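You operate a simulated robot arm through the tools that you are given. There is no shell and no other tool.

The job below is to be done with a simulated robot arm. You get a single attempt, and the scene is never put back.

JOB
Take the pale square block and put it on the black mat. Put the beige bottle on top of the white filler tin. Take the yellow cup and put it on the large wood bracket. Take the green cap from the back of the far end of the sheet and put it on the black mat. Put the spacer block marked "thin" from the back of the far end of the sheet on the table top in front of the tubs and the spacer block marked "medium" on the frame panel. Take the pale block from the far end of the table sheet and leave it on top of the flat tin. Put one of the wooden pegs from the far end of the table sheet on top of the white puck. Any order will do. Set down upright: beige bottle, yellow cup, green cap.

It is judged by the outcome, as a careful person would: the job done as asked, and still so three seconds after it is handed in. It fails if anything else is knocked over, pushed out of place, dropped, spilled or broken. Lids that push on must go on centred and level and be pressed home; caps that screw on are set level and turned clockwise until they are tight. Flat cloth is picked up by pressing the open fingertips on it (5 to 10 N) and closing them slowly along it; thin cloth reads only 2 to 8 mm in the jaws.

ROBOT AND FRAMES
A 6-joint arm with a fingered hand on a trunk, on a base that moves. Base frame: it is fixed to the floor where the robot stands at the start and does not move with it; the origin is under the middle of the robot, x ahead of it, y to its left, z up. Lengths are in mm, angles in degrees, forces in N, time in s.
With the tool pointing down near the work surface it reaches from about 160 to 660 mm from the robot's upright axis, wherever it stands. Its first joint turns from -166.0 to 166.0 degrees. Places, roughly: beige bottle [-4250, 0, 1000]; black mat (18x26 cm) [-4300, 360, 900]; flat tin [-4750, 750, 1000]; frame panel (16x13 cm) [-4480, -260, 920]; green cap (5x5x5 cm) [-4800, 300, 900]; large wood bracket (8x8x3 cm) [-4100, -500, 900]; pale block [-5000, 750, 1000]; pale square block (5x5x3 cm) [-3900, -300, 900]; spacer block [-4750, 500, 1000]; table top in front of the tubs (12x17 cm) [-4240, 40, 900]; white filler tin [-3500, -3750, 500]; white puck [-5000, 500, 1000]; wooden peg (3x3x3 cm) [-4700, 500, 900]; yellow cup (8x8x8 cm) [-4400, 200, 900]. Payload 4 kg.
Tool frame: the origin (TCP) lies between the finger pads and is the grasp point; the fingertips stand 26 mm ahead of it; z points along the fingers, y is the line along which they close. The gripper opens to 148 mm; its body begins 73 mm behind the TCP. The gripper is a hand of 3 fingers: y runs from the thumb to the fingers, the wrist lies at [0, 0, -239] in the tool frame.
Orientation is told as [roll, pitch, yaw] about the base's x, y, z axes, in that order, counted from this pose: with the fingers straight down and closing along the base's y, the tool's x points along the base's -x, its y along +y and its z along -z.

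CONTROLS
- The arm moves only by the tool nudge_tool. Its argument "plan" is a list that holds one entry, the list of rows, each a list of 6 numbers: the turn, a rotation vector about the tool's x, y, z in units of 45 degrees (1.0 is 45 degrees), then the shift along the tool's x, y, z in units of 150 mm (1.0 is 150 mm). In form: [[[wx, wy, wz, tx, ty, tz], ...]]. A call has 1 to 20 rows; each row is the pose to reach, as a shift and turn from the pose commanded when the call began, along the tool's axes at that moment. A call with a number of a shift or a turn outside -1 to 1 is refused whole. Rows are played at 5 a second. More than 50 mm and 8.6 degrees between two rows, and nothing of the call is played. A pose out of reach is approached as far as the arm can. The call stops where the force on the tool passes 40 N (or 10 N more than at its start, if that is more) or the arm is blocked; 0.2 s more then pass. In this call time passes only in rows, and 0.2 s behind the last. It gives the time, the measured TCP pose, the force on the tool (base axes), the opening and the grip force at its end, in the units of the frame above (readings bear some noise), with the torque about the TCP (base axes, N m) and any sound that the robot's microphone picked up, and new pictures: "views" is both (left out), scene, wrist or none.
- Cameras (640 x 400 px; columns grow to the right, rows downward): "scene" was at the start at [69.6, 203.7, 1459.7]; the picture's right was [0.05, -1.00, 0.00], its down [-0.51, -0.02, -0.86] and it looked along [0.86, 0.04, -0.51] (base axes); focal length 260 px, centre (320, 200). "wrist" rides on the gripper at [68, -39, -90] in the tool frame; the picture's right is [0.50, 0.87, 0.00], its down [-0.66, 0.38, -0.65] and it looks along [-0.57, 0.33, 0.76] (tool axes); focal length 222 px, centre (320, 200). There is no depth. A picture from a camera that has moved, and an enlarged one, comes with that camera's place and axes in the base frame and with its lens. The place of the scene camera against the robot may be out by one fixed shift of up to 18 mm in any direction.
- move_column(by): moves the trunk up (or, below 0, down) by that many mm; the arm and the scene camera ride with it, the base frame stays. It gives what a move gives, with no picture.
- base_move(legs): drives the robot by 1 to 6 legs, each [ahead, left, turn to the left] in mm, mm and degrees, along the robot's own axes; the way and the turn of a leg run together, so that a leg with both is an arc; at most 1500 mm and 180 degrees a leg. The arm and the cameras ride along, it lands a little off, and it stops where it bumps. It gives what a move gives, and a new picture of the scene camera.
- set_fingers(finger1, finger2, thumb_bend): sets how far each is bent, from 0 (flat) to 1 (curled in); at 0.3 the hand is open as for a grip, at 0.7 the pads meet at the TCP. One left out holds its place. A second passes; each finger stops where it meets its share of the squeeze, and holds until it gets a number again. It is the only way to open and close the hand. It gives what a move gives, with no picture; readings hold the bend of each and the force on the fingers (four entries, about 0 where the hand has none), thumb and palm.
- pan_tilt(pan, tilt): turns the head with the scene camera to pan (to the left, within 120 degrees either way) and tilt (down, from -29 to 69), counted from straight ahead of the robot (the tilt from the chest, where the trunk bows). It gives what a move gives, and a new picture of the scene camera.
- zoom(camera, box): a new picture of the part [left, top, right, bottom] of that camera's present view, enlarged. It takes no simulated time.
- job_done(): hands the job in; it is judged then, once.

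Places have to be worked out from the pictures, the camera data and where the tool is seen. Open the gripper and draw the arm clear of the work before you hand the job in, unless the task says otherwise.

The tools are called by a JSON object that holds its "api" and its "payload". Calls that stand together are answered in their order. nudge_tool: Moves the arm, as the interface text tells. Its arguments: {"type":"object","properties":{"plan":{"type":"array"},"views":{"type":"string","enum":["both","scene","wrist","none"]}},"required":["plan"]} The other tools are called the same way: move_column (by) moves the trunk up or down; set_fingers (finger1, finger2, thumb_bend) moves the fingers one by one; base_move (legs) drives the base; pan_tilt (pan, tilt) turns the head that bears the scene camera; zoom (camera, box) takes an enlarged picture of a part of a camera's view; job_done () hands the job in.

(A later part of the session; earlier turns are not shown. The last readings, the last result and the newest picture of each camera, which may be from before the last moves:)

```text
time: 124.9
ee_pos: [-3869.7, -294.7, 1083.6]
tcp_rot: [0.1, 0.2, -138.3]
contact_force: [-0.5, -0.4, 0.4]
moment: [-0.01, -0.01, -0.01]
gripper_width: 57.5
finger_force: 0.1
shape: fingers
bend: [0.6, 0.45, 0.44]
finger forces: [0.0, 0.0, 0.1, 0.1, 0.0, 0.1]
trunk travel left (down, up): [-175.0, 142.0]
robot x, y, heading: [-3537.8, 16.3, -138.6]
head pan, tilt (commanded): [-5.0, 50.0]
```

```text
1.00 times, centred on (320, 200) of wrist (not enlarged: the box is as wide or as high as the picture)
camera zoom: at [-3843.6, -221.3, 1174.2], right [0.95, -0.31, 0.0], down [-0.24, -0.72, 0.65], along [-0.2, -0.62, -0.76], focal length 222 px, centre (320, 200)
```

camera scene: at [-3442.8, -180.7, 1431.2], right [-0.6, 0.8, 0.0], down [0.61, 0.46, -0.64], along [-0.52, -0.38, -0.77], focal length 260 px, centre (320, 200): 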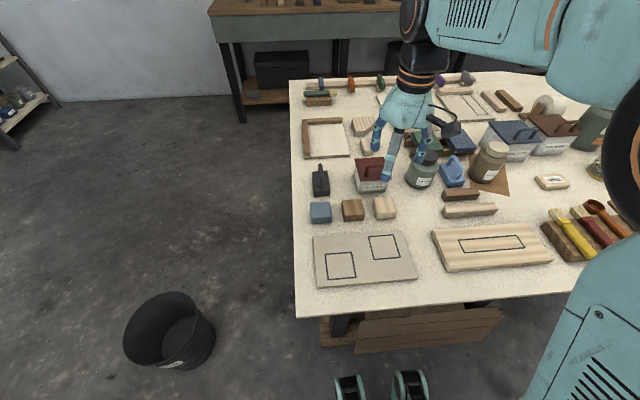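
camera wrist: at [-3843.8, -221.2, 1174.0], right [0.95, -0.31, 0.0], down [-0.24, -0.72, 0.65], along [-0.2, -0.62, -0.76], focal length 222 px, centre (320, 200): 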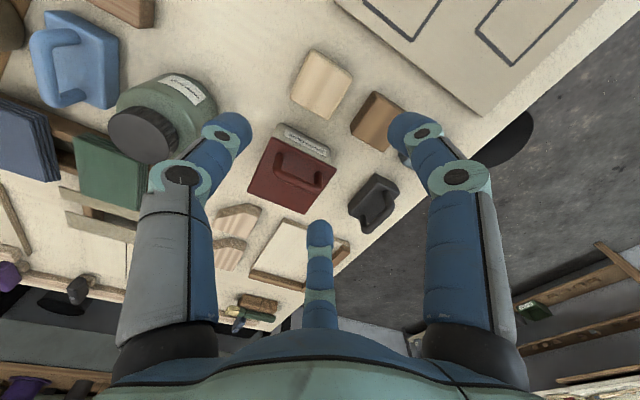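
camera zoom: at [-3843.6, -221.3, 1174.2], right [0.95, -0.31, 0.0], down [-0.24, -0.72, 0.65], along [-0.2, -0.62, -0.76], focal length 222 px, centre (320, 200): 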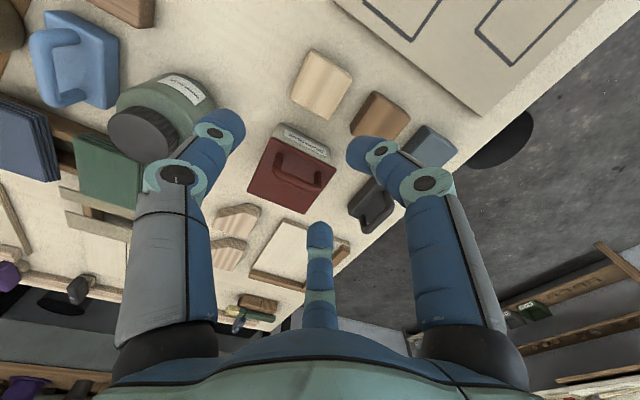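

Finger1 is the near-side finger, finger2 the far-side one, as needed. I position the hand 18 mm toward me from the block's centre and lower to z ≈ 985 for another look.

{"api": "nudge_tool", "payload": {"plan": [[[0, 0, 0, 0.15, -0.05, 0.1], [0, 0, 0, 0.227, -0.067, 0.3], [0, 0, 0, 0.227, -0.067, 0.5], [0, 0, 0, 0.227, -0.067, 0.65], [0, 0, 0, 0.227, -0.067, 0.65]]], "views": "both"}}

{"api": "zoom", "payload": {"camera": "wrist", "box": [160, 20, 480, 220]}}

```text
time: 126.1
ee_pos: [-3850.8, -267.4, 986.4]
tcp_rot: [-0.1, 0.1, -138.3]
contact_force: [-0.2, -0.5, -0.3]
moment: [0.02, 0.0, -0.02]
gripper_width: 57.5
finger_force: 0.0
shape: fingers
bend: [0.6, 0.45, 0.44]
finger forces: [0.0, 0.1, 0.1, 0.0, 0.1, 0.0]
trunk travel left (down, up): [-175.0, 142.0]
robot x, y, heading: [-3537.2, 18.4, -138.4]
head pan, tilt (commanded): [-5.0, 50.0]
camera scene: at [-3442.8, -180.6, 1431.2], right [-0.6, 0.8, 0.0], down [0.61, 0.46, -0.64], along [-0.52, -0.38, -0.77], focal length 260 px, centre (320, 200)
camera wrist: at [-3823.8, -193.0, 1077.7], right [0.95, -0.31, 0.0], down [-0.24, -0.72, 0.65], along [-0.2, -0.62, -0.76], focal length 222 px, centre (320, 200)
```

scene: 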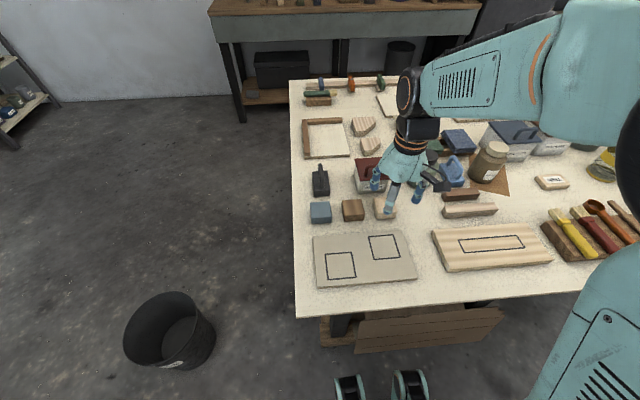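
wrist: 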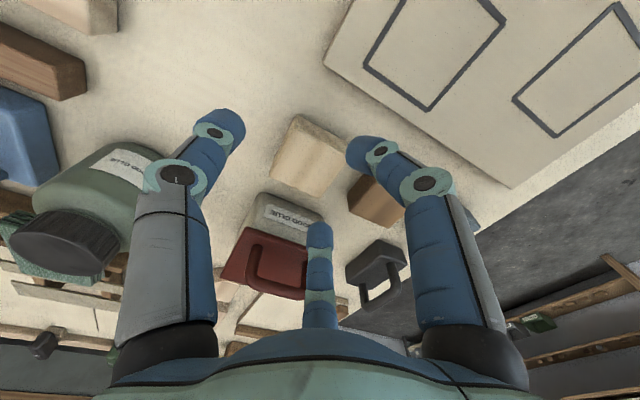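

```text
2.00 times, centred on (320, 120) of wrist
camera zoom: at [-3823.8, -193.0, 1077.7], right [0.95, -0.31, 0.0], down [-0.24, -0.72, 0.65], along [-0.2, -0.62, -0.76], focal length 444 px, centre (320, 360)
```

zoom: 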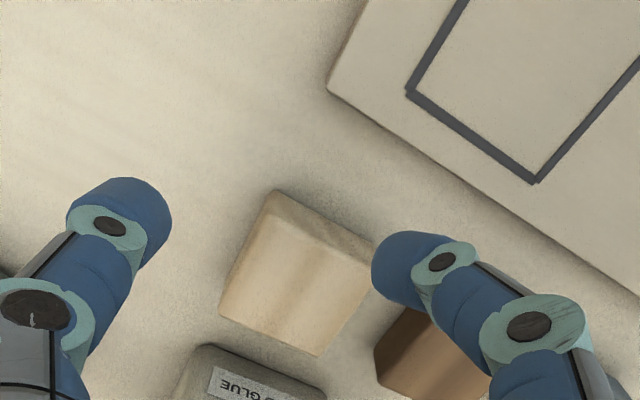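

The block centre is confirmed at (-3862, -277). I curl the near finger slightly more, shift 5 mm toward me for lid clearance, and descend in steps.

{"api": "set_fingers", "payload": {"finger1": 0.63}}

{"api": "nudge_tool", "payload": {"plan": [[[0, 0, 0, 0.033, 0, 0], [0, 0, 0, 0.033, 0, 0.1], [0, 0, 0, 0.033, 0, 0.2], [0, 0, 0, 0.033, 0, 0.27], [0, 0, 0, 0.033, 0, 0.27]]], "views": "both"}}

{"api": "zoom", "payload": {"camera": "scene", "box": [320, 130, 460, 230]}}

```text
time: 127.1
ee_pos: [-3849.3, -267.4, 986.3]
tcp_rot: [0.1, 0.1, -138.3]
contact_force: [-0.5, 0.3, 0.0]
moment: [-0.02, 0.03, 0.02]
gripper_width: 53.5
finger_force: 0.0
shape: fingers
bend: [0.63, 0.45, 0.44]
finger forces: [0.1, 0.0, 0.0, 0.1, 0.1, 0.1]
trunk travel left (down, up): [-175.0, 142.0]
robot x, y, heading: [-3540.1, 18.4, -138.4]
head pan, tilt (commanded): [-5.0, 50.0]
```

```text
time: 128.1
ee_pos: [-3847.7, -264.1, 955.8]
tcp_rot: [0.0, -0.7, -138.3]
contact_force: [3.3, -0.4, 20.9]
moment: [-1.13, 0.12, 0.19]
gripper_width: 53.5
finger_force: 10.0
shape: fingers
bend: [0.63, 0.43, 0.44]
finger forces: [0.1, 21.2, 0.2, 0.0, 0.0, 0.1]
trunk travel left (down, up): [-175.0, 142.0]
robot x, y, heading: [-3536.8, 19.6, -138.1]
head pan, tilt (commanded): [-5.0, 50.0]
stopped in row 4: the force on the tool passed its limit at 45 N (the readings are from after the stop); the commanded pose is now the measured one
camera scene: at [-3441.8, -180.2, 1431.3], right [-0.6, 0.8, 0.0], down [0.61, 0.46, -0.64], along [-0.52, -0.38, -0.77], focal length 260 px, centre (320, 200)
camera wrist: at [-3821.8, -189.2, 1044.7], right [0.95, -0.31, 0.0], down [-0.23, -0.71, 0.66], along [-0.21, -0.63, -0.75], focal length 222 px, centre (320, 200)
```

scene: 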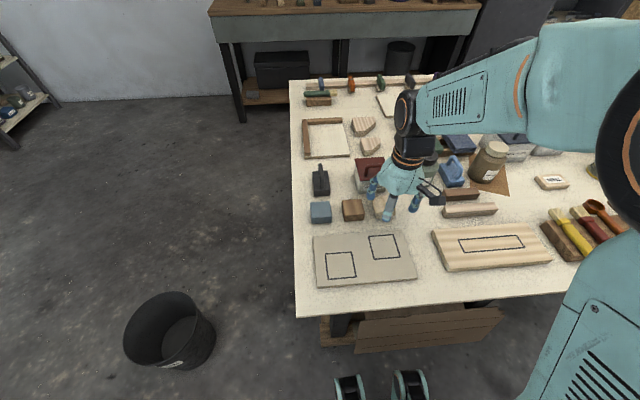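
wrist: 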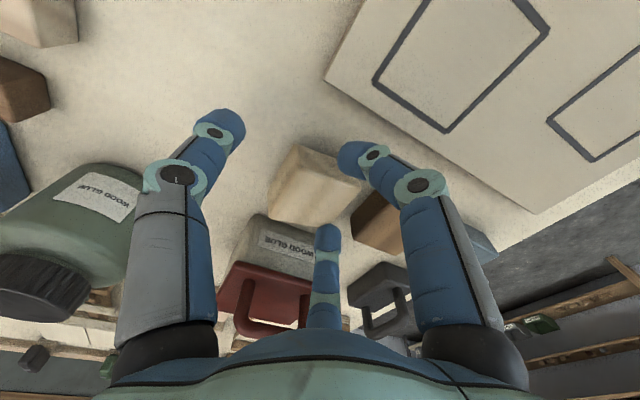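

```text
4.00 times, centred on (390, 180) of scene
camera zoom: at [-3441.8, -180.2, 1431.3], right [-0.6, 0.8, 0.0], down [0.61, 0.46, -0.64], along [-0.52, -0.38, -0.77], focal length 1039 px, centre (40, 280)
```

zoom: 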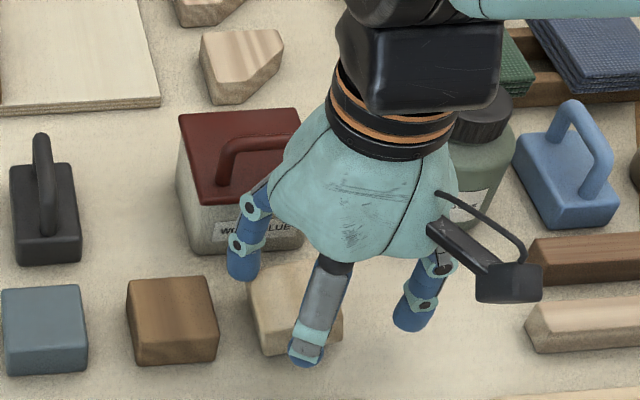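

Finger2's tip met the block's top corner at z ≈ 956. I back up, level the tool, open finger2 a little more and try again.

{"api": "nudge_tool", "payload": {"plan": [[[0, 0.0156, 0, 0, 0, -0.1], [0, 0.0156, 0, 0.015, 0, -0.15], [0, 0.0156, 0, 0.015, 0, -0.15]]], "views": "none"}}

{"api": "set_fingers", "payload": {"finger2": 0.41}}

{"api": "zoom", "payload": {"camera": "wrist", "box": [160, 60, 480, 260]}}

{"api": "zoom", "payload": {"camera": "scene", "box": [320, 130, 460, 230]}}

```text
time: 128.9
ee_pos: [-3845.8, -262.1, 975.9]
tcp_rot: [0.1, 0.2, -138.2]
contact_force: [0.1, 0.5, 0.8]
moment: [0.01, -0.01, -0.02]
gripper_width: 53.5
finger_force: 0.0
shape: fingers
bend: [0.63, 0.45, 0.44]
finger forces: [0.0, 0.0, 0.0, 0.0, 0.1, 0.0]
trunk travel left (down, up): [-175.0, 142.0]
robot x, y, heading: [-3539.3, 16.5, -138.5]
head pan, tilt (commanded): [-5.0, 50.0]
```

```text
time: 129.9
ee_pos: [-3845.7, -263.1, 975.3]
tcp_rot: [0.1, 0.2, -138.2]
contact_force: [0.4, 0.5, -0.1]
moment: [0.02, 0.02, 0.02]
gripper_width: 53.6
finger_force: 0.2
shape: fingers
bend: [0.63, 0.41, 0.44]
finger forces: [0.0, 0.0, 0.0, 0.0, 0.0, 0.0]
trunk travel left (down, up): [-175.0, 142.0]
robot x, y, heading: [-3538.2, 25.5, -138.4]
head pan, tilt (commanded): [-5.0, 50.0]
```

```text
2.00 times, centred on (320, 160) of wrist
camera zoom: at [-3820.6, -188.5, 1066.4], right [0.95, -0.31, 0.0], down [-0.24, -0.72, 0.65], along [-0.2, -0.62, -0.76], focal length 444 px, centre (320, 280)
```

zoom: 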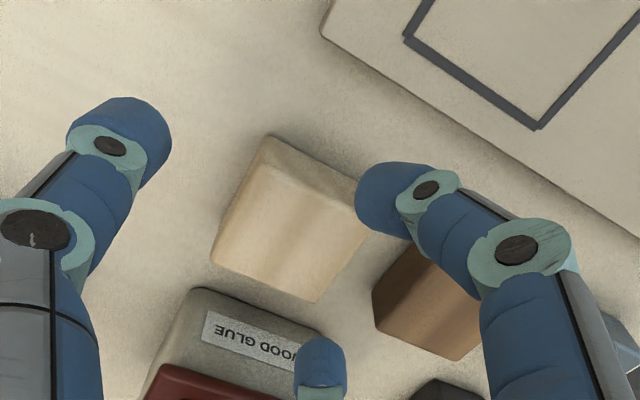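

```text
4.00 times, centred on (390, 180) of scene
camera zoom: at [-3442.9, -180.7, 1431.2], right [-0.6, 0.8, 0.0], down [0.61, 0.46, -0.64], along [-0.52, -0.38, -0.77], focal length 1039 px, centre (40, 280)
```

zoom: 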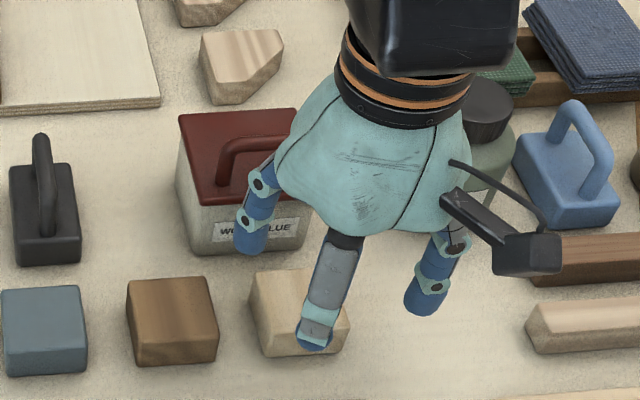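

Clearances look right now. I descend again in steps to about z = 938.

{"api": "nudge_tool", "payload": {"plan": [[[0, 0, 0, 0, 0, 0.08], [0, 0, 0, 0, 0, 0.14], [0, 0, 0, 0, 0, 0.2], [0, 0, 0, 0, 0, 0.24], [0, 0, 0, 0, 0, 0.24]]], "views": "none"}}

{"api": "zoom", "payload": {"camera": "wrist", "box": [160, 60, 480, 260]}}

{"api": "zoom", "payload": {"camera": "scene", "box": [320, 130, 460, 230]}}

```text
time: 131.1
ee_pos: [-3847.0, -261.7, 939.7]
tcp_rot: [0.2, 0.3, -138.3]
contact_force: [0.3, 0.1, 0.6]
moment: [0.0, 0.06, -0.02]
gripper_width: 53.5
finger_force: 0.0
shape: fingers
bend: [0.63, 0.41, 0.44]
finger forces: [0.0, 0.2, 0.0, 0.1, 0.0, 0.1]
trunk travel left (down, up): [-175.0, 142.0]
robot x, y, heading: [-3545.4, 17.9, -138.4]
head pan, tilt (commanded): [-5.0, 50.0]
```

```text
2.00 times, centred on (320, 160) of wrist
camera zoom: at [-3821.2, -187.9, 1029.5], right [0.95, -0.31, 0.0], down [-0.24, -0.72, 0.65], along [-0.2, -0.62, -0.76], focal length 444 px, centre (320, 280)
```

zoom: 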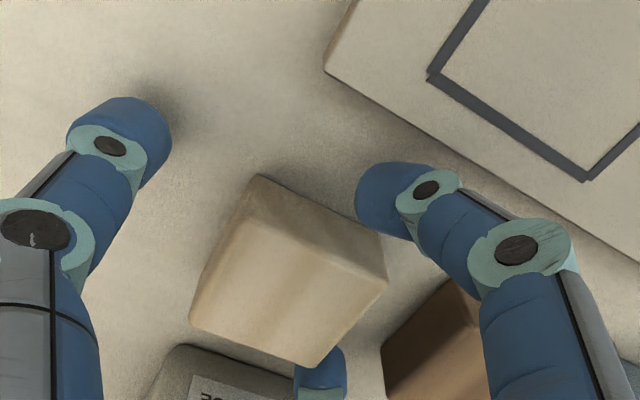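

```text
4.00 times, centred on (390, 180) of scene
camera zoom: at [-3442.9, -180.7, 1431.2], right [-0.6, 0.8, 0.0], down [0.61, 0.46, -0.64], along [-0.52, -0.38, -0.77], focal length 1039 px, centre (40, 280)
```

zoom: 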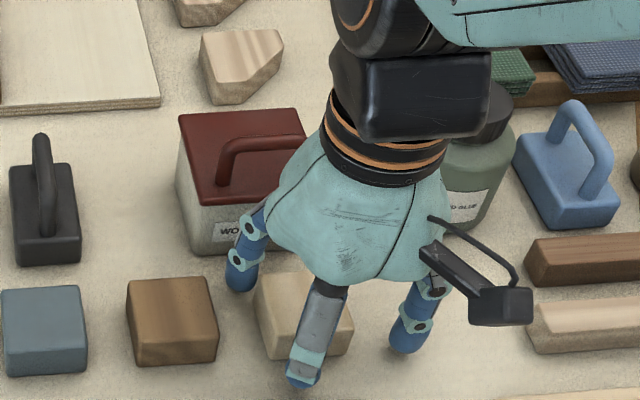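

The fingers surround the block without contact. I close the far finger and thumb gradually so the block is drawn in.

{"api": "set_fingers", "payload": {"finger2": 0.5, "thumb_bend": 0.52}}

{"api": "set_fingers", "payload": {"finger2": 0.56, "thumb_bend": 0.56}}

{"api": "zoom", "payload": {"camera": "wrist", "box": [160, 60, 480, 260]}}

```text
time: 132.1
ee_pos: [-3847.5, -262.8, 939.4]
tcp_rot: [0.2, 0.2, -138.3]
contact_force: [-0.4, -0.7, -0.5]
moment: [0.04, 0.0, 0.0]
gripper_width: 39.4
finger_force: 0.2
shape: fingers
bend: [0.63, 0.5, 0.52]
finger forces: [0.1, 0.0, 0.0, 0.0, 0.2, 0.0]
trunk travel left (down, up): [-175.0, 142.0]
robot x, y, heading: [-3536.6, 15.9, -138.2]
head pan, tilt (commanded): [-5.0, 50.0]
```

```text
time: 133.1
ee_pos: [-3846.7, -262.1, 939.3]
tcp_rot: [0.1, 0.1, -138.2]
contact_force: [0.2, -0.2, 0.2]
moment: [-0.03, -0.04, -0.02]
gripper_width: 35.7
finger_force: 2.7
shape: fingers
bend: [0.63, 0.52, 0.54]
finger forces: [0.0, 2.8, 0.1, 0.1, 2.9, 0.0]
trunk travel left (down, up): [-175.0, 142.0]
robot x, y, heading: [-3539.0, 15.1, -137.9]
head pan, tilt (commanded): [-5.0, 50.0]
```

```text
2.00 times, centred on (320, 160) of wrist
camera zoom: at [-3821.2, -187.9, 1029.7], right [0.95, -0.31, 0.0], down [-0.24, -0.72, 0.65], along [-0.2, -0.62, -0.76], focal length 444 px, centre (320, 280)
```

zoom: 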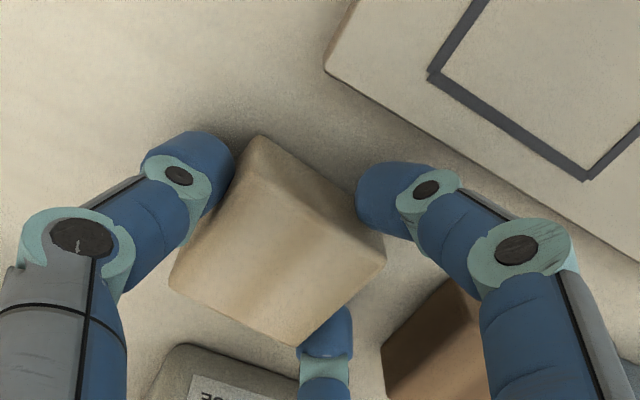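

{"api": "set_fingers", "payload": {"finger1": 0.63, "finger2": 0.62, "thumb_bend": 0.6}}

{"api": "zoom", "payload": {"camera": "wrist", "box": [160, 60, 480, 260]}}

```text
time: 134.1
ee_pos: [-3846.2, -261.4, 940.5]
tcp_rot: [0.1, 0.2, -138.4]
contact_force: [0.2, -0.4, 0.7]
moment: [0.04, -0.01, 0.05]
gripper_width: 32.9
finger_force: 6.6
shape: fingers
bend: [0.63, 0.53, 0.56]
finger forces: [0.1, 7.0, 0.1, 0.1, 7.0, 0.0]
trunk travel left (down, up): [-175.0, 142.0]
robot x, y, heading: [-3537.4, 13.9, -138.5]
head pan, tilt (commanded): [-5.0, 50.0]
```

```text
2.00 times, centred on (320, 160) of wrist
camera zoom: at [-3821.2, -187.9, 1029.7], right [0.95, -0.31, 0.0], down [-0.24, -0.72, 0.65], along [-0.2, -0.62, -0.76], focal length 444 px, centre (320, 280)
```

zoom: 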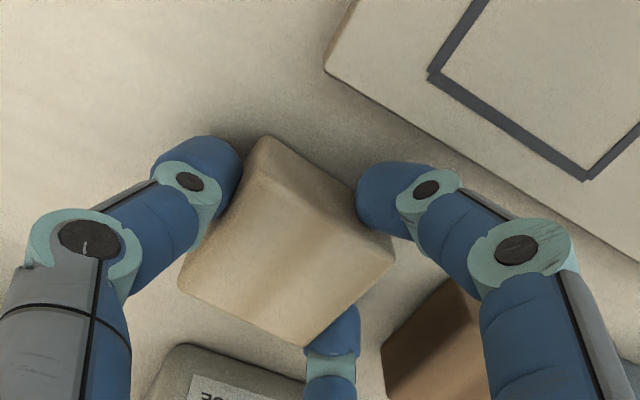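

{"api": "set_fingers", "payload": {"finger1": 0.7, "finger2": 0.63, "thumb_bend": 0.62}}

{"api": "zoom", "payload": {"camera": "wrist", "box": [160, 60, 480, 260]}}

```text
time: 135.1
ee_pos: [-3846.4, -262.1, 940.0]
tcp_rot: [0.1, 0.1, -138.3]
contact_force: [-1.2, -0.5, -0.1]
moment: [-0.04, 0.02, -0.02]
gripper_width: 27.0
finger_force: 8.3
shape: fingers
bend: [0.67, 0.55, 0.57]
finger forces: [2.2, 6.8, 0.0, 0.0, 7.8, 0.1]
trunk travel left (down, up): [-175.0, 142.0]
robot x, y, heading: [-3538.6, 19.3, -138.2]
head pan, tilt (commanded): [-5.0, 50.0]
```

```text
2.00 times, centred on (320, 160) of wrist
camera zoom: at [-3821.2, -187.9, 1029.7], right [0.95, -0.31, 0.0], down [-0.24, -0.72, 0.65], along [-0.2, -0.62, -0.76], focal length 444 px, centre (320, 280)
```

zoom: 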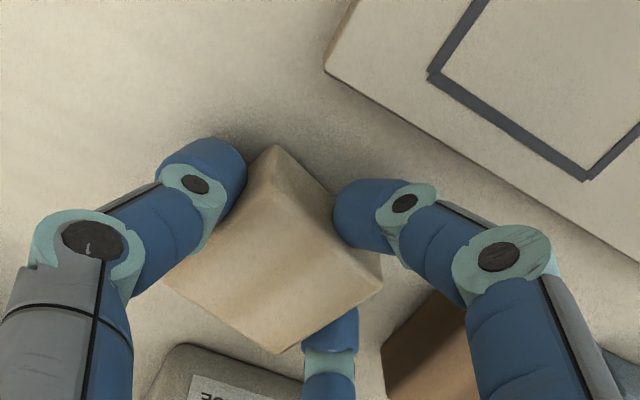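

All three fingers hold the block now. I tighten slightly and lift it.

{"api": "set_fingers", "payload": {"finger1": 0.74, "finger2": 0.65, "thumb_bend": 0.65}}

{"api": "nudge_tool", "payload": {"plan": [[[0, 0, 0, 0.02, 0, -0.1], [0, 0, 0, 0.05, 0, -0.25], [0, 0, 0, 0.1, 0, -0.5], [0, 0, 0, 0.15, 0, -0.75], [0, 0, 0, 0.2, 0, -1]]], "views": "both"}}

```text
time: 136.1
ee_pos: [-3848.2, -261.3, 939.1]
tcp_rot: [0.0, 0.2, -138.4]
contact_force: [-1.0, -0.3, 1.8]
moment: [-0.02, 0.12, 0.01]
gripper_width: 24.9
finger_force: 12.2
shape: fingers
bend: [0.71, 0.54, 0.59]
finger forces: [5.1, 8.6, 0.0, 0.0, 10.7, 0.1]
trunk travel left (down, up): [-175.0, 142.0]
robot x, y, heading: [-3537.3, 16.8, -138.3]
head pan, tilt (commanded): [-5.0, 50.0]
```

```text
time: 137.3
ee_pos: [-3824.1, -242.1, 1088.7]
tcp_rot: [0.0, 0.2, -138.3]
contact_force: [-0.6, 0.3, -0.5]
moment: [0.01, -0.02, 0.0]
gripper_width: 24.9
finger_force: 11.8
shape: fingers
bend: [0.72, 0.54, 0.59]
finger forces: [5.9, 8.4, 0.0, 0.0, 10.5, 0.0]
trunk travel left (down, up): [-175.0, 142.0]
robot x, y, heading: [-3535.9, 18.0, -138.2]
head pan, tilt (commanded): [-5.0, 50.0]
camera scene: at [-3442.6, -180.4, 1431.2], right [-0.6, 0.8, 0.0], down [0.61, 0.46, -0.64], along [-0.52, -0.38, -0.77], focal length 260 px, centre (320, 200)
camera wrist: at [-3798.3, -167.9, 1180.1], right [0.95, -0.31, 0.0], down [-0.24, -0.72, 0.65], along [-0.2, -0.62, -0.76], focal length 222 px, centre (320, 200)
```

scene: 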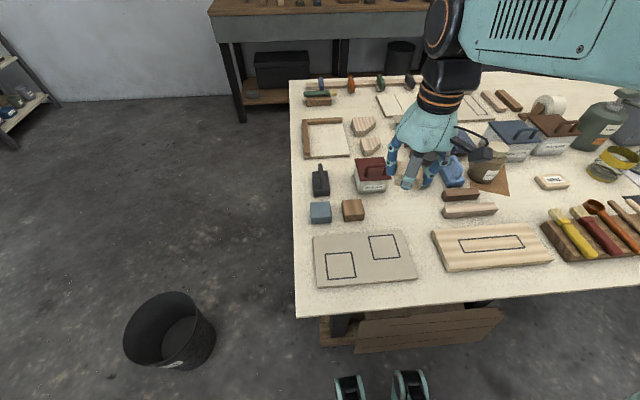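
wrist: 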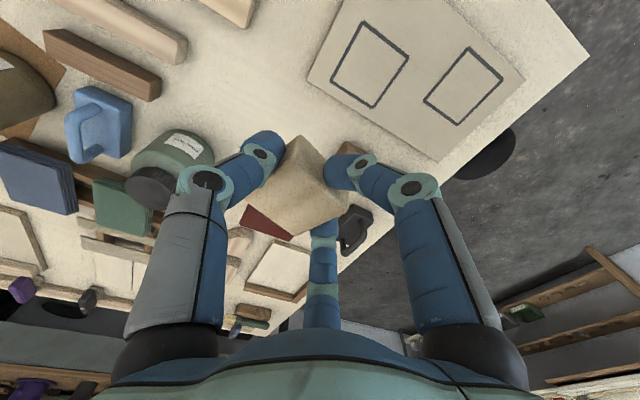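

The block is held. I raise and retract, then drive right along the table to the black mat.

{"api": "nudge_tool", "payload": {"plan": [[[0, 0, 0, 0.1, 0.05, -0.15], [0, 0, 0, 0.3, 0.1, -0.3], [0, 0, 0, 0.4, 0.1, -0.4], [0, 0, 0, 0.4, 0.1, -0.4]]], "views": "none"}}

{"api": "base_move", "payload": {"legs": [[0, -730, 0.5]]}}

{"api": "pan_tilt", "payload": {"pan": -10, "tilt": 55}}

```text
time: 138.3
ee_pos: [-3770.6, -211.8, 1148.9]
tcp_rot: [0.1, 0.3, -138.4]
contact_force: [0.7, 0.0, -1.3]
moment: [0.0, -0.03, 0.02]
gripper_width: 24.8
finger_force: 11.7
shape: fingers
bend: [0.72, 0.54, 0.59]
finger forces: [5.8, 8.4, 0.0, 0.0, 10.2, 0.1]
trunk travel left (down, up): [-175.0, 142.0]
robot x, y, heading: [-3540.2, 16.8, -138.6]
head pan, tilt (commanded): [-5.0, 50.0]
```

```text
time: 145.2
ee_pos: [-4256.9, 327.4, 1148.5]
tcp_rot: [0.1, 0.2, -137.8]
contact_force: [0.3, -0.5, 0.0]
moment: [-0.04, -0.02, 0.01]
gripper_width: 24.8
finger_force: 12.3
shape: fingers
bend: [0.72, 0.54, 0.59]
finger forces: [5.7, 8.3, 0.1, 0.0, 10.3, 0.0]
trunk travel left (down, up): [-175.0, 142.0]
robot x, y, heading: [-4025.2, 565.0, -137.6]
head pan, tilt (commanded): [-5.0, 50.0]
camera scene: at [-3930.0, 363.8, 1431.2], right [-0.61, 0.8, 0.0], down [0.61, 0.46, -0.64], along [-0.51, -0.39, -0.77], focal length 260 px, centre (320, 200)
```

scene: 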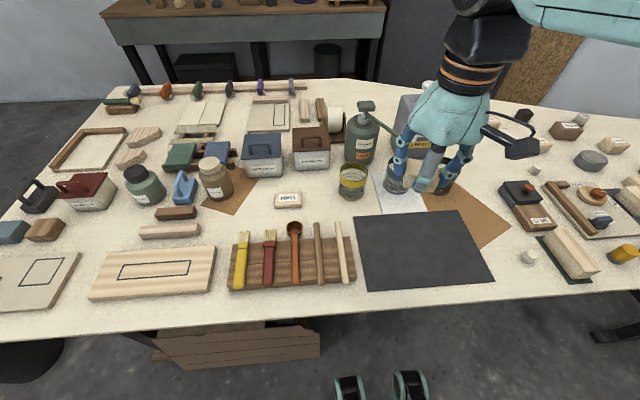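

```text
time: 145.8
ee_pos: [-4256.4, 327.6, 1149.6]
tcp_rot: [0.0, 0.2, -137.6]
contact_force: [-0.5, -0.1, -1.2]
moment: [-0.01, 0.03, -0.03]
gripper_width: 24.6
finger_force: 12.3
shape: fingers
bend: [0.72, 0.54, 0.59]
finger forces: [5.6, 8.3, 0.0, 0.0, 10.3, 0.1]
trunk travel left (down, up): [-175.0, 142.0]
robot x, y, heading: [-4028.2, 560.4, -137.8]
head pan, tilt (commanded): [-10.0, 55.0]
camera scene: at [-3929.6, 371.8, 1424.7], right [-0.54, 0.84, 0.0], down [0.69, 0.44, -0.57], along [-0.48, -0.31, -0.82], focal length 260 px, centre (320, 200)
```

scene: 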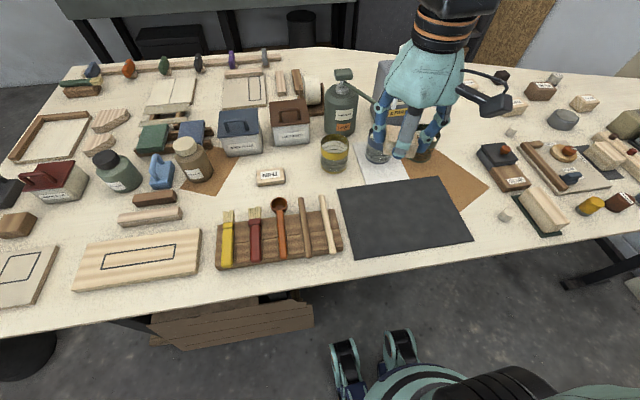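

The hand is almost above the mat's left half. I descend and check with the wrist camera.

{"api": "nudge_tool", "payload": {"plan": [[[0, 0, 0, 0, 0, 0.3], [0, 0, 0, 0, 0, 0.6], [0, 0, 0, 0, 0, 0.9], [0, 0, 0, 0, 0, 0.95]]], "views": "both"}}

```text
time: 146.8
ee_pos: [-4257.2, 329.2, 1005.5]
tcp_rot: [0.1, 0.1, -137.8]
contact_force: [0.8, -0.7, 0.0]
moment: [0.02, 0.0, 0.04]
gripper_width: 24.3
finger_force: 11.8
shape: fingers
bend: [0.72, 0.54, 0.59]
finger forces: [5.4, 8.4, 0.0, 0.0, 10.2, 0.0]
trunk travel left (down, up): [-175.0, 142.0]
robot x, y, heading: [-4029.0, 559.1, -137.6]
head pan, tilt (commanded): [-10.0, 55.0]
camera scene: at [-3929.5, 372.0, 1424.7], right [-0.53, 0.85, 0.0], down [0.69, 0.44, -0.57], along [-0.48, -0.31, -0.82], focal length 260 px, centre (320, 200)
camera wrist: at [-4232.3, 404.2, 1095.9], right [0.95, -0.3, 0.0], down [-0.23, -0.72, 0.65], along [-0.2, -0.62, -0.76], focal length 222 px, centre (320, 200)
```

scene: 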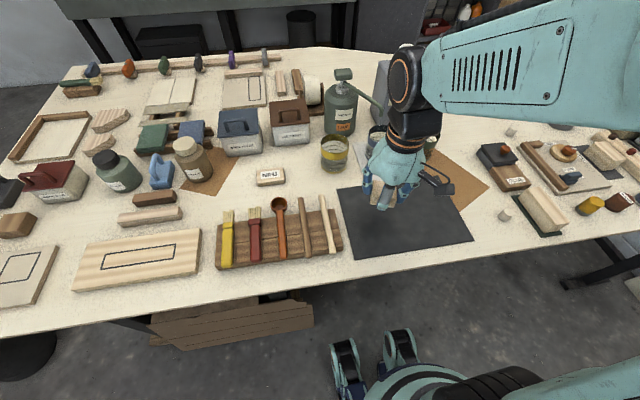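
wrist: 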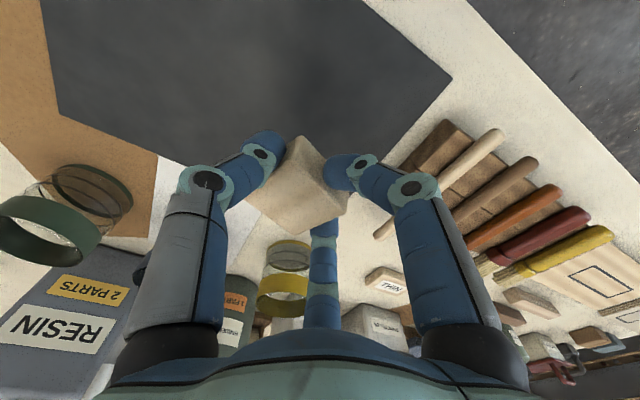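

The mat spans a = 3046–3323 mm, b = 2834–3016 mm, and the block hangs over its left half. I lower it to just above the mat, then in small steps until it touches.

{"api": "nudge_tool", "payload": {"plan": [[[0, 0, 0, 0, 0, 0.2], [0, 0, 0, 0, 0, 0.35], [0, 0, 0, 0, 0, 0.4], [0, 0, 0, 0, 0, 0.4]]], "views": "none"}}

{"api": "nudge_tool", "payload": {"plan": [[[0, 0, 0, 0, 0, 0.01], [0, 0, 0, 0, 0, 0.02], [0, 0, 0, 0, 0, 0.02]]], "views": "none"}}

```text
time: 147.8
ee_pos: [-4256.8, 329.8, 945.9]
tcp_rot: [0.1, 0.2, -137.7]
contact_force: [1.0, -0.5, 1.5]
moment: [0.01, 0.07, -0.01]
gripper_width: 24.8
finger_force: 12.3
shape: fingers
bend: [0.72, 0.54, 0.59]
finger forces: [5.9, 8.8, 0.0, 0.0, 10.3, 0.0]
trunk travel left (down, up): [-175.0, 142.0]
robot x, y, heading: [-4023.2, 560.1, -137.5]
head pan, tilt (commanded): [-10.0, 55.0]
```

```text
time: 148.6
ee_pos: [-4255.8, 328.8, 943.5]
tcp_rot: [0.2, 0.2, -137.7]
contact_force: [1.9, 1.2, 2.0]
moment: [0.04, 0.08, -0.03]
gripper_width: 24.4
finger_force: 12.7
shape: fingers
bend: [0.72, 0.54, 0.59]
finger forces: [5.5, 8.7, 0.1, 0.0, 11.1, 0.1]
trunk travel left (down, up): [-175.0, 142.0]
robot x, y, heading: [-4027.5, 558.0, -137.6]
head pan, tilt (commanded): [-10.0, 55.0]
```

{"api": "nudge_tool", "payload": {"plan": [[[0, 0, 0, 0, 0, 0.01], [0, 0, 0, 0, 0, 0.02], [0, 0, 0, 0, 0, 0.02]]], "views": "none"}}

{"api": "zoom", "payload": {"camera": "scene", "box": [330, 120, 490, 270]}}

```text
time: 149.4
ee_pos: [-4255.4, 329.6, 941.1]
tcp_rot: [0.1, 0.2, -137.7]
contact_force: [2.0, 2.6, 5.9]
moment: [0.02, 0.13, -0.1]
gripper_width: 24.5
finger_force: 13.0
shape: fingers
bend: [0.71, 0.54, 0.59]
finger forces: [5.4, 9.3, 0.0, 0.1, 11.9, 0.1]
trunk travel left (down, up): [-175.0, 142.0]
robot x, y, heading: [-4026.0, 565.3, -137.4]
head pan, tilt (commanded): [-10.0, 55.0]
```

```text
2.67 times, centred on (410, 195) of scene
camera zoom: at [-3928.9, 372.3, 1424.7], right [-0.53, 0.84, 0.0], down [0.69, 0.44, -0.57], along [-0.49, -0.31, -0.82], focal length 693 px, centre (80, 213)
```

zoom: 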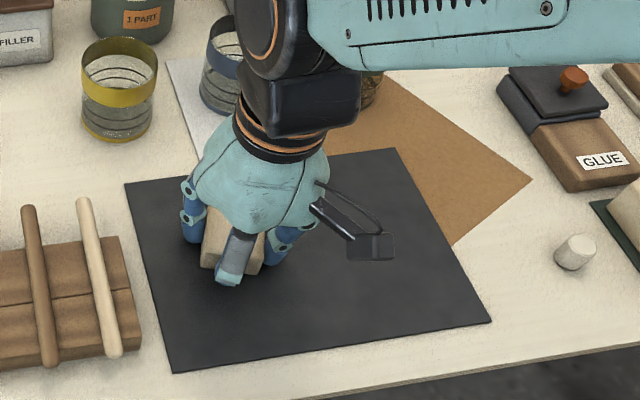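

The block touches the mat. I release it and lift away.

{"api": "set_fingers", "payload": {"finger1": 0.6, "finger2": 0.48, "thumb_bend": 0.5}}

{"api": "set_fingers", "payload": {"finger1": 0.44, "finger2": 0.44, "thumb_bend": 0.44}}

{"api": "nudge_tool", "payload": {"plan": [[[0, 0, 0, 0, 0, -0.1], [0, 0, 0, 0, 0, -0.35], [0, 0, 0, 0, 0, -0.65], [0, 0, 0, 0, 0, -0.95], [0, 0, 0, 0, 0, -1]]], "views": "both"}}

```text
time: 150.4
ee_pos: [-4257.0, 328.5, 940.3]
tcp_rot: [0.1, 0.1, -137.7]
contact_force: [0.5, -0.7, 0.2]
moment: [0.02, 0.0, 0.0]
gripper_width: 46.1
finger_force: 0.2
shape: fingers
bend: [0.6, 0.48, 0.5]
finger forces: [0.1, 0.0, 0.0, 0.0, 0.1, 0.0]
trunk travel left (down, up): [-175.0, 142.0]
robot x, y, heading: [-4028.2, 559.2, -137.6]
head pan, tilt (commanded): [-10.0, 55.0]
```

```text
time: 151.4
ee_pos: [-4256.7, 329.9, 941.1]
tcp_rot: [0.1, 0.2, -137.7]
contact_force: [0.3, 0.6, 0.5]
moment: [0.0, -0.01, -0.02]
gripper_width: 81.7
finger_force: 0.0
shape: fingers
bend: [0.44, 0.44, 0.44]
finger forces: [0.0, 0.1, 0.0, 0.0, 0.1, 0.0]
trunk travel left (down, up): [-175.0, 142.0]
robot x, y, heading: [-4025.0, 562.1, -137.8]
head pan, tilt (commanded): [-10.0, 55.0]
```

```text
time: 152.6
ee_pos: [-4258.8, 328.2, 1091.6]
tcp_rot: [0.1, 0.3, -137.7]
contact_force: [0.1, -0.2, -0.4]
moment: [0.03, 0.01, -0.01]
gripper_width: 81.5
finger_force: 0.1
shape: fingers
bend: [0.44, 0.44, 0.44]
finger forces: [0.0, 0.0, 0.1, 0.0, 0.1, 0.0]
trunk travel left (down, up): [-175.0, 142.0]
robot x, y, heading: [-4027.1, 558.3, -137.6]
head pan, tilt (commanded): [-10.0, 55.0]
camera scene: at [-3929.6, 371.8, 1424.6], right [-0.53, 0.85, 0.0], down [0.69, 0.44, -0.57], along [-0.48, -0.31, -0.82], focal length 260 px, centre (320, 200)
camera wrist: at [-4233.2, 402.8, 1180.9], right [0.95, -0.3, 0.0], down [-0.23, -0.72, 0.65], along [-0.2, -0.62, -0.76], focal length 222 px, centre (320, 200)
```

scene: 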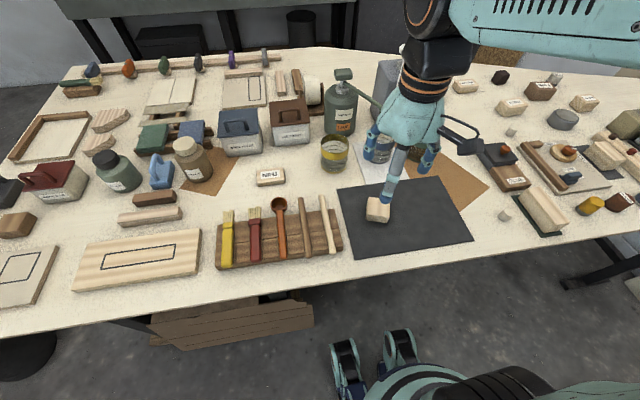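
wrist: 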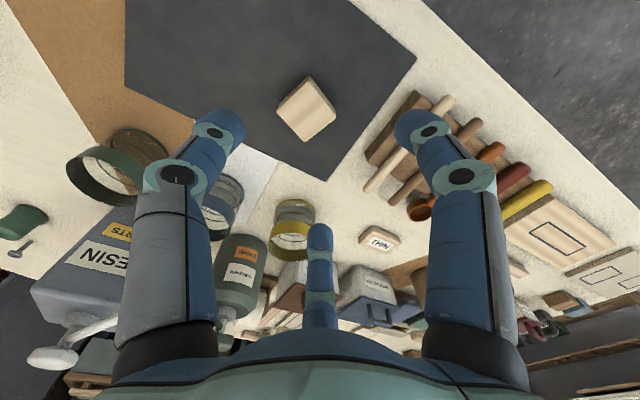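

The pale square block lies on the mat. Next I go for the SHORT block and the flat tin: raise the hand and drive right along the table.

{"api": "nudge_tool", "payload": {"plan": [[[0, 0, 0, 0, 0, -0.2], [0, 0, 0, 0, 0, -0.4], [0, 0, 0, 0, 0, -0.4]]], "views": "none"}}

{"api": "base_move", "payload": {"legs": [[8, -700, 0]]}}

{"api": "pan_tilt", "payload": {"pan": -15, "tilt": 45}}

```text
time: 153.4
ee_pos: [-4256.3, 327.6, 1151.1]
tcp_rot: [0.1, 0.2, -137.8]
contact_force: [-0.1, 0.1, 0.0]
moment: [-0.01, -0.01, -0.02]
gripper_width: 81.6
finger_force: 0.0
shape: fingers
bend: [0.44, 0.44, 0.44]
finger forces: [0.1, 0.1, 0.0, 0.0, 0.0, 0.0]
trunk travel left (down, up): [-175.0, 142.0]
robot x, y, heading: [-4026.4, 563.4, -137.3]
head pan, tilt (commanded): [-10.0, 55.0]
```

```text
time: 159.9
ee_pos: [-4727.3, 834.7, 1150.3]
tcp_rot: [0.1, 0.3, -137.7]
contact_force: [-0.5, -0.1, -0.4]
moment: [0.03, -0.01, -0.01]
gripper_width: 81.7
finger_force: 0.0
shape: fingers
bend: [0.44, 0.44, 0.44]
finger forces: [0.1, 0.0, 0.0, 0.0, 0.0, 0.0]
trunk travel left (down, up): [-175.0, 142.0]
robot x, y, heading: [-4497.6, 1068.5, -137.7]
head pan, tilt (commanded): [-10.0, 55.0]
camera scene: at [-4400.5, 878.0, 1424.7], right [-0.53, 0.85, 0.0], down [0.69, 0.44, -0.57], along [-0.49, -0.31, -0.82], focal length 260 px, centre (320, 200)
```

scene: 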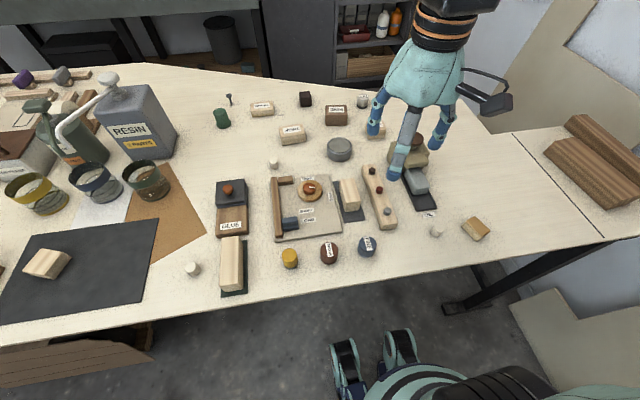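

```text
time: 160.7
ee_pos: [-4728.0, 834.6, 1150.3]
tcp_rot: [0.1, 0.2, -137.7]
contact_force: [0.4, 0.0, 0.8]
moment: [0.01, 0.0, 0.02]
gripper_width: 81.6
finger_force: 0.2
shape: fingers
bend: [0.44, 0.44, 0.44]
finger forces: [0.1, 0.0, 0.0, 0.0, 0.0, 0.0]
trunk travel left (down, up): [-175.0, 142.0]
robot x, y, heading: [-4497.4, 1067.0, -138.0]
head pan, tilt (commanded): [-15.0, 45.0]
camera scene: at [-4411.7, 879.1, 1438.0], right [-0.46, 0.89, 0.0], down [0.63, 0.32, -0.71], along [-0.63, -0.32, -0.71], focal length 260 px, centre (320, 200)
```

scene: 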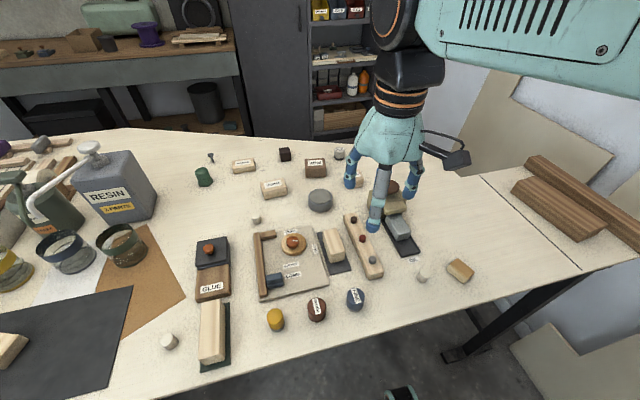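

SHORT is hidden behind the hand, estimated at (-5009, 705). I extend toward it in two moves.

{"api": "nudge_tool", "payload": {"plan": [[[0, 0, 0, -0.3, -0.1, 0.05], [0, 0, 0, -0.6, -0.2, 0.1], [0, 0, 0, -0.9, -0.3, 0.15], [0, 0, 0, -1, -0.32, 0.2], [0, 0, 0, -1, -0.32, 0.2]]], "views": "none"}}

{"api": "nudge_tool", "payload": {"plan": [[[0, 0, 0, -0.3, -0.1, 0.1], [0, 0, 0, -0.6, -0.2, 0.2], [0, 0, 0, -0.8, -0.26, 0.3], [0, 0, 0, -0.85, -0.28, 0.35], [0, 0, 0, -0.85, -0.28, 0.35]]], "views": "both"}}

```text
time: 161.9
ee_pos: [-4871.8, 769.9, 1119.9]
tcp_rot: [0.1, 0.1, -137.8]
contact_force: [-0.4, -0.7, 0.4]
moment: [-0.02, 0.01, 0.0]
gripper_width: 81.4
finger_force: 0.1
shape: fingers
bend: [0.44, 0.44, 0.44]
finger forces: [0.1, 0.0, 0.1, 0.0, 0.1, 0.0]
trunk travel left (down, up): [-175.0, 142.0]
robot x, y, heading: [-4499.2, 1068.8, -137.8]
head pan, tilt (commanded): [-15.0, 45.0]
```

```text
time: 163.1
ee_pos: [-4994.0, 716.1, 1067.6]
tcp_rot: [0.0, 0.2, -138.0]
contact_force: [0.3, -0.7, -0.1]
moment: [-0.01, -0.03, -0.03]
gripper_width: 81.7
finger_force: 0.1
shape: fingers
bend: [0.44, 0.44, 0.44]
finger forces: [0.1, 0.0, 0.0, 0.1, 0.1, 0.0]
trunk travel left (down, up): [-175.0, 142.0]
robot x, y, heading: [-4498.6, 1069.4, -137.8]
head pan, tilt (commanded): [-15.0, 45.0]
camera scene: at [-4411.7, 879.1, 1438.1], right [-0.46, 0.89, 0.0], down [0.63, 0.32, -0.71], along [-0.63, -0.32, -0.71], focal length 260 px, centre (320, 200)
camera wrist: at [-4969.1, 789.7, 1157.2], right [0.95, -0.31, 0.0], down [-0.23, -0.72, 0.65], along [-0.2, -0.62, -0.76], focal length 222 px, centre (320, 200)
```

scene: 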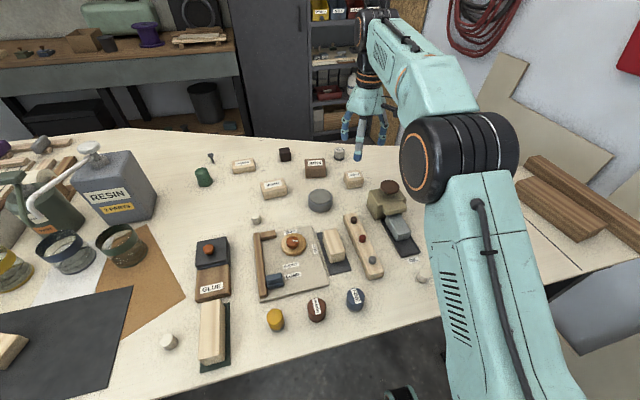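
wrist: 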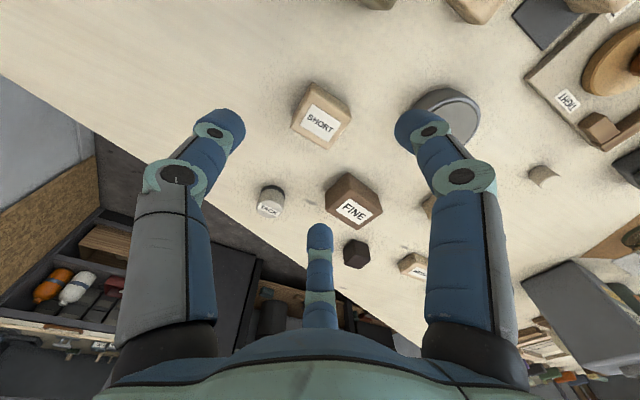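

{"api": "zoom", "payload": {"camera": "wrist", "box": [230, 60, 420, 260]}}

```text
2.00 times, centred on (325, 160) of wrist
camera zoom: at [-4969.1, 789.7, 1157.2], right [0.95, -0.31, 0.0], down [-0.23, -0.72, 0.65], along [-0.2, -0.62, -0.76], focal length 444 px, centre (310, 280)
```

zoom: 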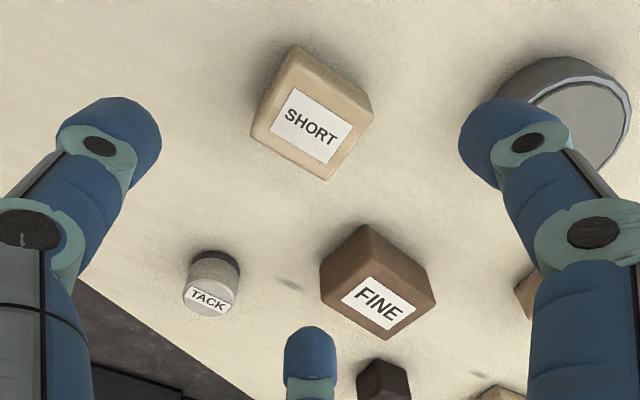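

SHORT's centre is about (-4998, 703), roughly 46 × 43 mm. I centre over it and lower to about z = 990 to re-measure.

{"api": "nudge_tool", "payload": {"plan": [[[0, 0, 0, -0.076, 0.049, 0.1], [0, 0, 0, -0.076, 0.049, 0.35], [0, 0, 0, -0.076, 0.049, 0.5], [0, 0, 0, -0.076, 0.049, 0.5]]], "views": "wrist"}}

{"api": "zoom", "payload": {"camera": "wrist", "box": [230, 60, 420, 260]}}

```text
time: 164.1
ee_pos: [-4995.4, 702.8, 991.7]
tcp_rot: [0.1, 0.3, -137.8]
contact_force: [-0.3, 0.4, -0.1]
moment: [0.03, -0.05, -0.01]
gripper_width: 81.8
finger_force: 0.0
shape: fingers
bend: [0.44, 0.44, 0.44]
finger forces: [0.0, 0.0, 0.0, 0.1, 0.0, 0.0]
trunk travel left (down, up): [-175.0, 142.0]
robot x, y, heading: [-4494.9, 1070.6, -138.0]
head pan, tilt (commanded): [-15.0, 45.0]
camera wrist: at [-4970.5, 776.6, 1082.4], right [0.95, -0.31, 0.0], down [-0.23, -0.72, 0.65], along [-0.2, -0.62, -0.76], focal length 222 px, centre (320, 200)
```

wrist: 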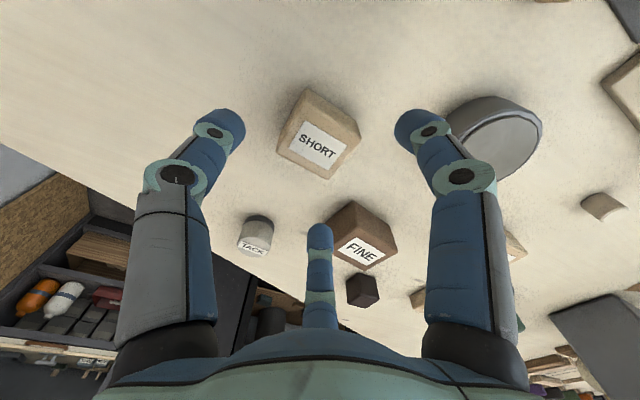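

```text
2.00 times, centred on (325, 160) of wrist
camera zoom: at [-4970.5, 776.6, 1082.4], right [0.95, -0.31, 0.0], down [-0.23, -0.72, 0.65], along [-0.2, -0.62, -0.76], focal length 444 px, centre (310, 280)
```

zoom: 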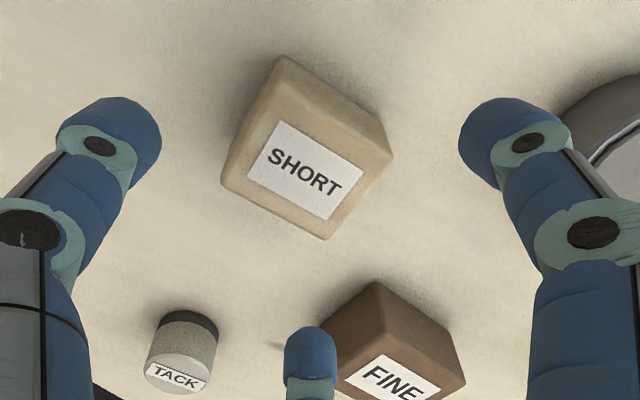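

The block's top centre is (-4996, 705, 936), so it is about 38 mm tall. I descend to z ≈ 942 and close.

{"api": "nudge_tool", "payload": {"plan": [[[0, 0, 0, 0.01, -0.012, 0.12], [0, 0, 0, 0.01, -0.012, 0.24], [0, 0, 0, 0.01, -0.012, 0.33], [0, 0, 0, 0.01, -0.012, 0.33]]], "views": "none"}}

{"api": "set_fingers", "payload": {"finger1": 0.57, "finger2": 0.57, "thumb_bend": 0.57}}

{"api": "zoom", "payload": {"camera": "wrist", "box": [160, 60, 480, 260]}}

```text
time: 165.1
ee_pos: [-4996.1, 705.3, 942.8]
tcp_rot: [0.1, 0.3, -137.8]
contact_force: [-0.2, 0.4, 0.6]
moment: [0.0, -0.02, 0.02]
gripper_width: 81.4
finger_force: 0.1
shape: fingers
bend: [0.44, 0.44, 0.44]
finger forces: [0.0, 0.0, 0.0, 0.1, 0.0, 0.0]
trunk travel left (down, up): [-175.0, 142.0]
robot x, y, heading: [-4500.8, 1065.7, -137.8]
head pan, tilt (commanded): [-15.0, 45.0]
```

```text
time: 166.1
ee_pos: [-4995.7, 705.0, 941.6]
tcp_rot: [0.1, 0.3, -137.8]
contact_force: [-0.3, 0.1, -0.3]
moment: [0.0, 0.0, 0.0]
gripper_width: 43.7
finger_force: 0.1
shape: fingers
bend: [0.55, 0.55, 0.56]
finger forces: [0.3, 0.5, 0.0, 0.0, 0.1, 0.0]
trunk travel left (down, up): [-175.0, 142.0]
robot x, y, heading: [-4499.5, 1070.6, -137.7]
head pan, tilt (commanded): [-15.0, 45.0]
```

```text
2.00 times, centred on (320, 160) of wrist
camera zoom: at [-4971.5, 779.1, 1033.5], right [0.95, -0.31, 0.0], down [-0.23, -0.72, 0.65], along [-0.2, -0.62, -0.76], focal length 444 px, centre (320, 280)
```

zoom: 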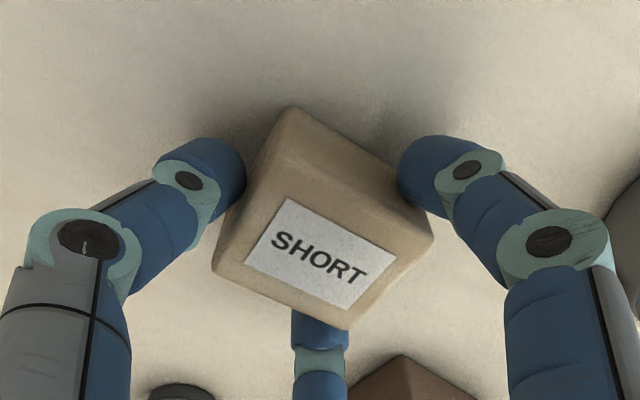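

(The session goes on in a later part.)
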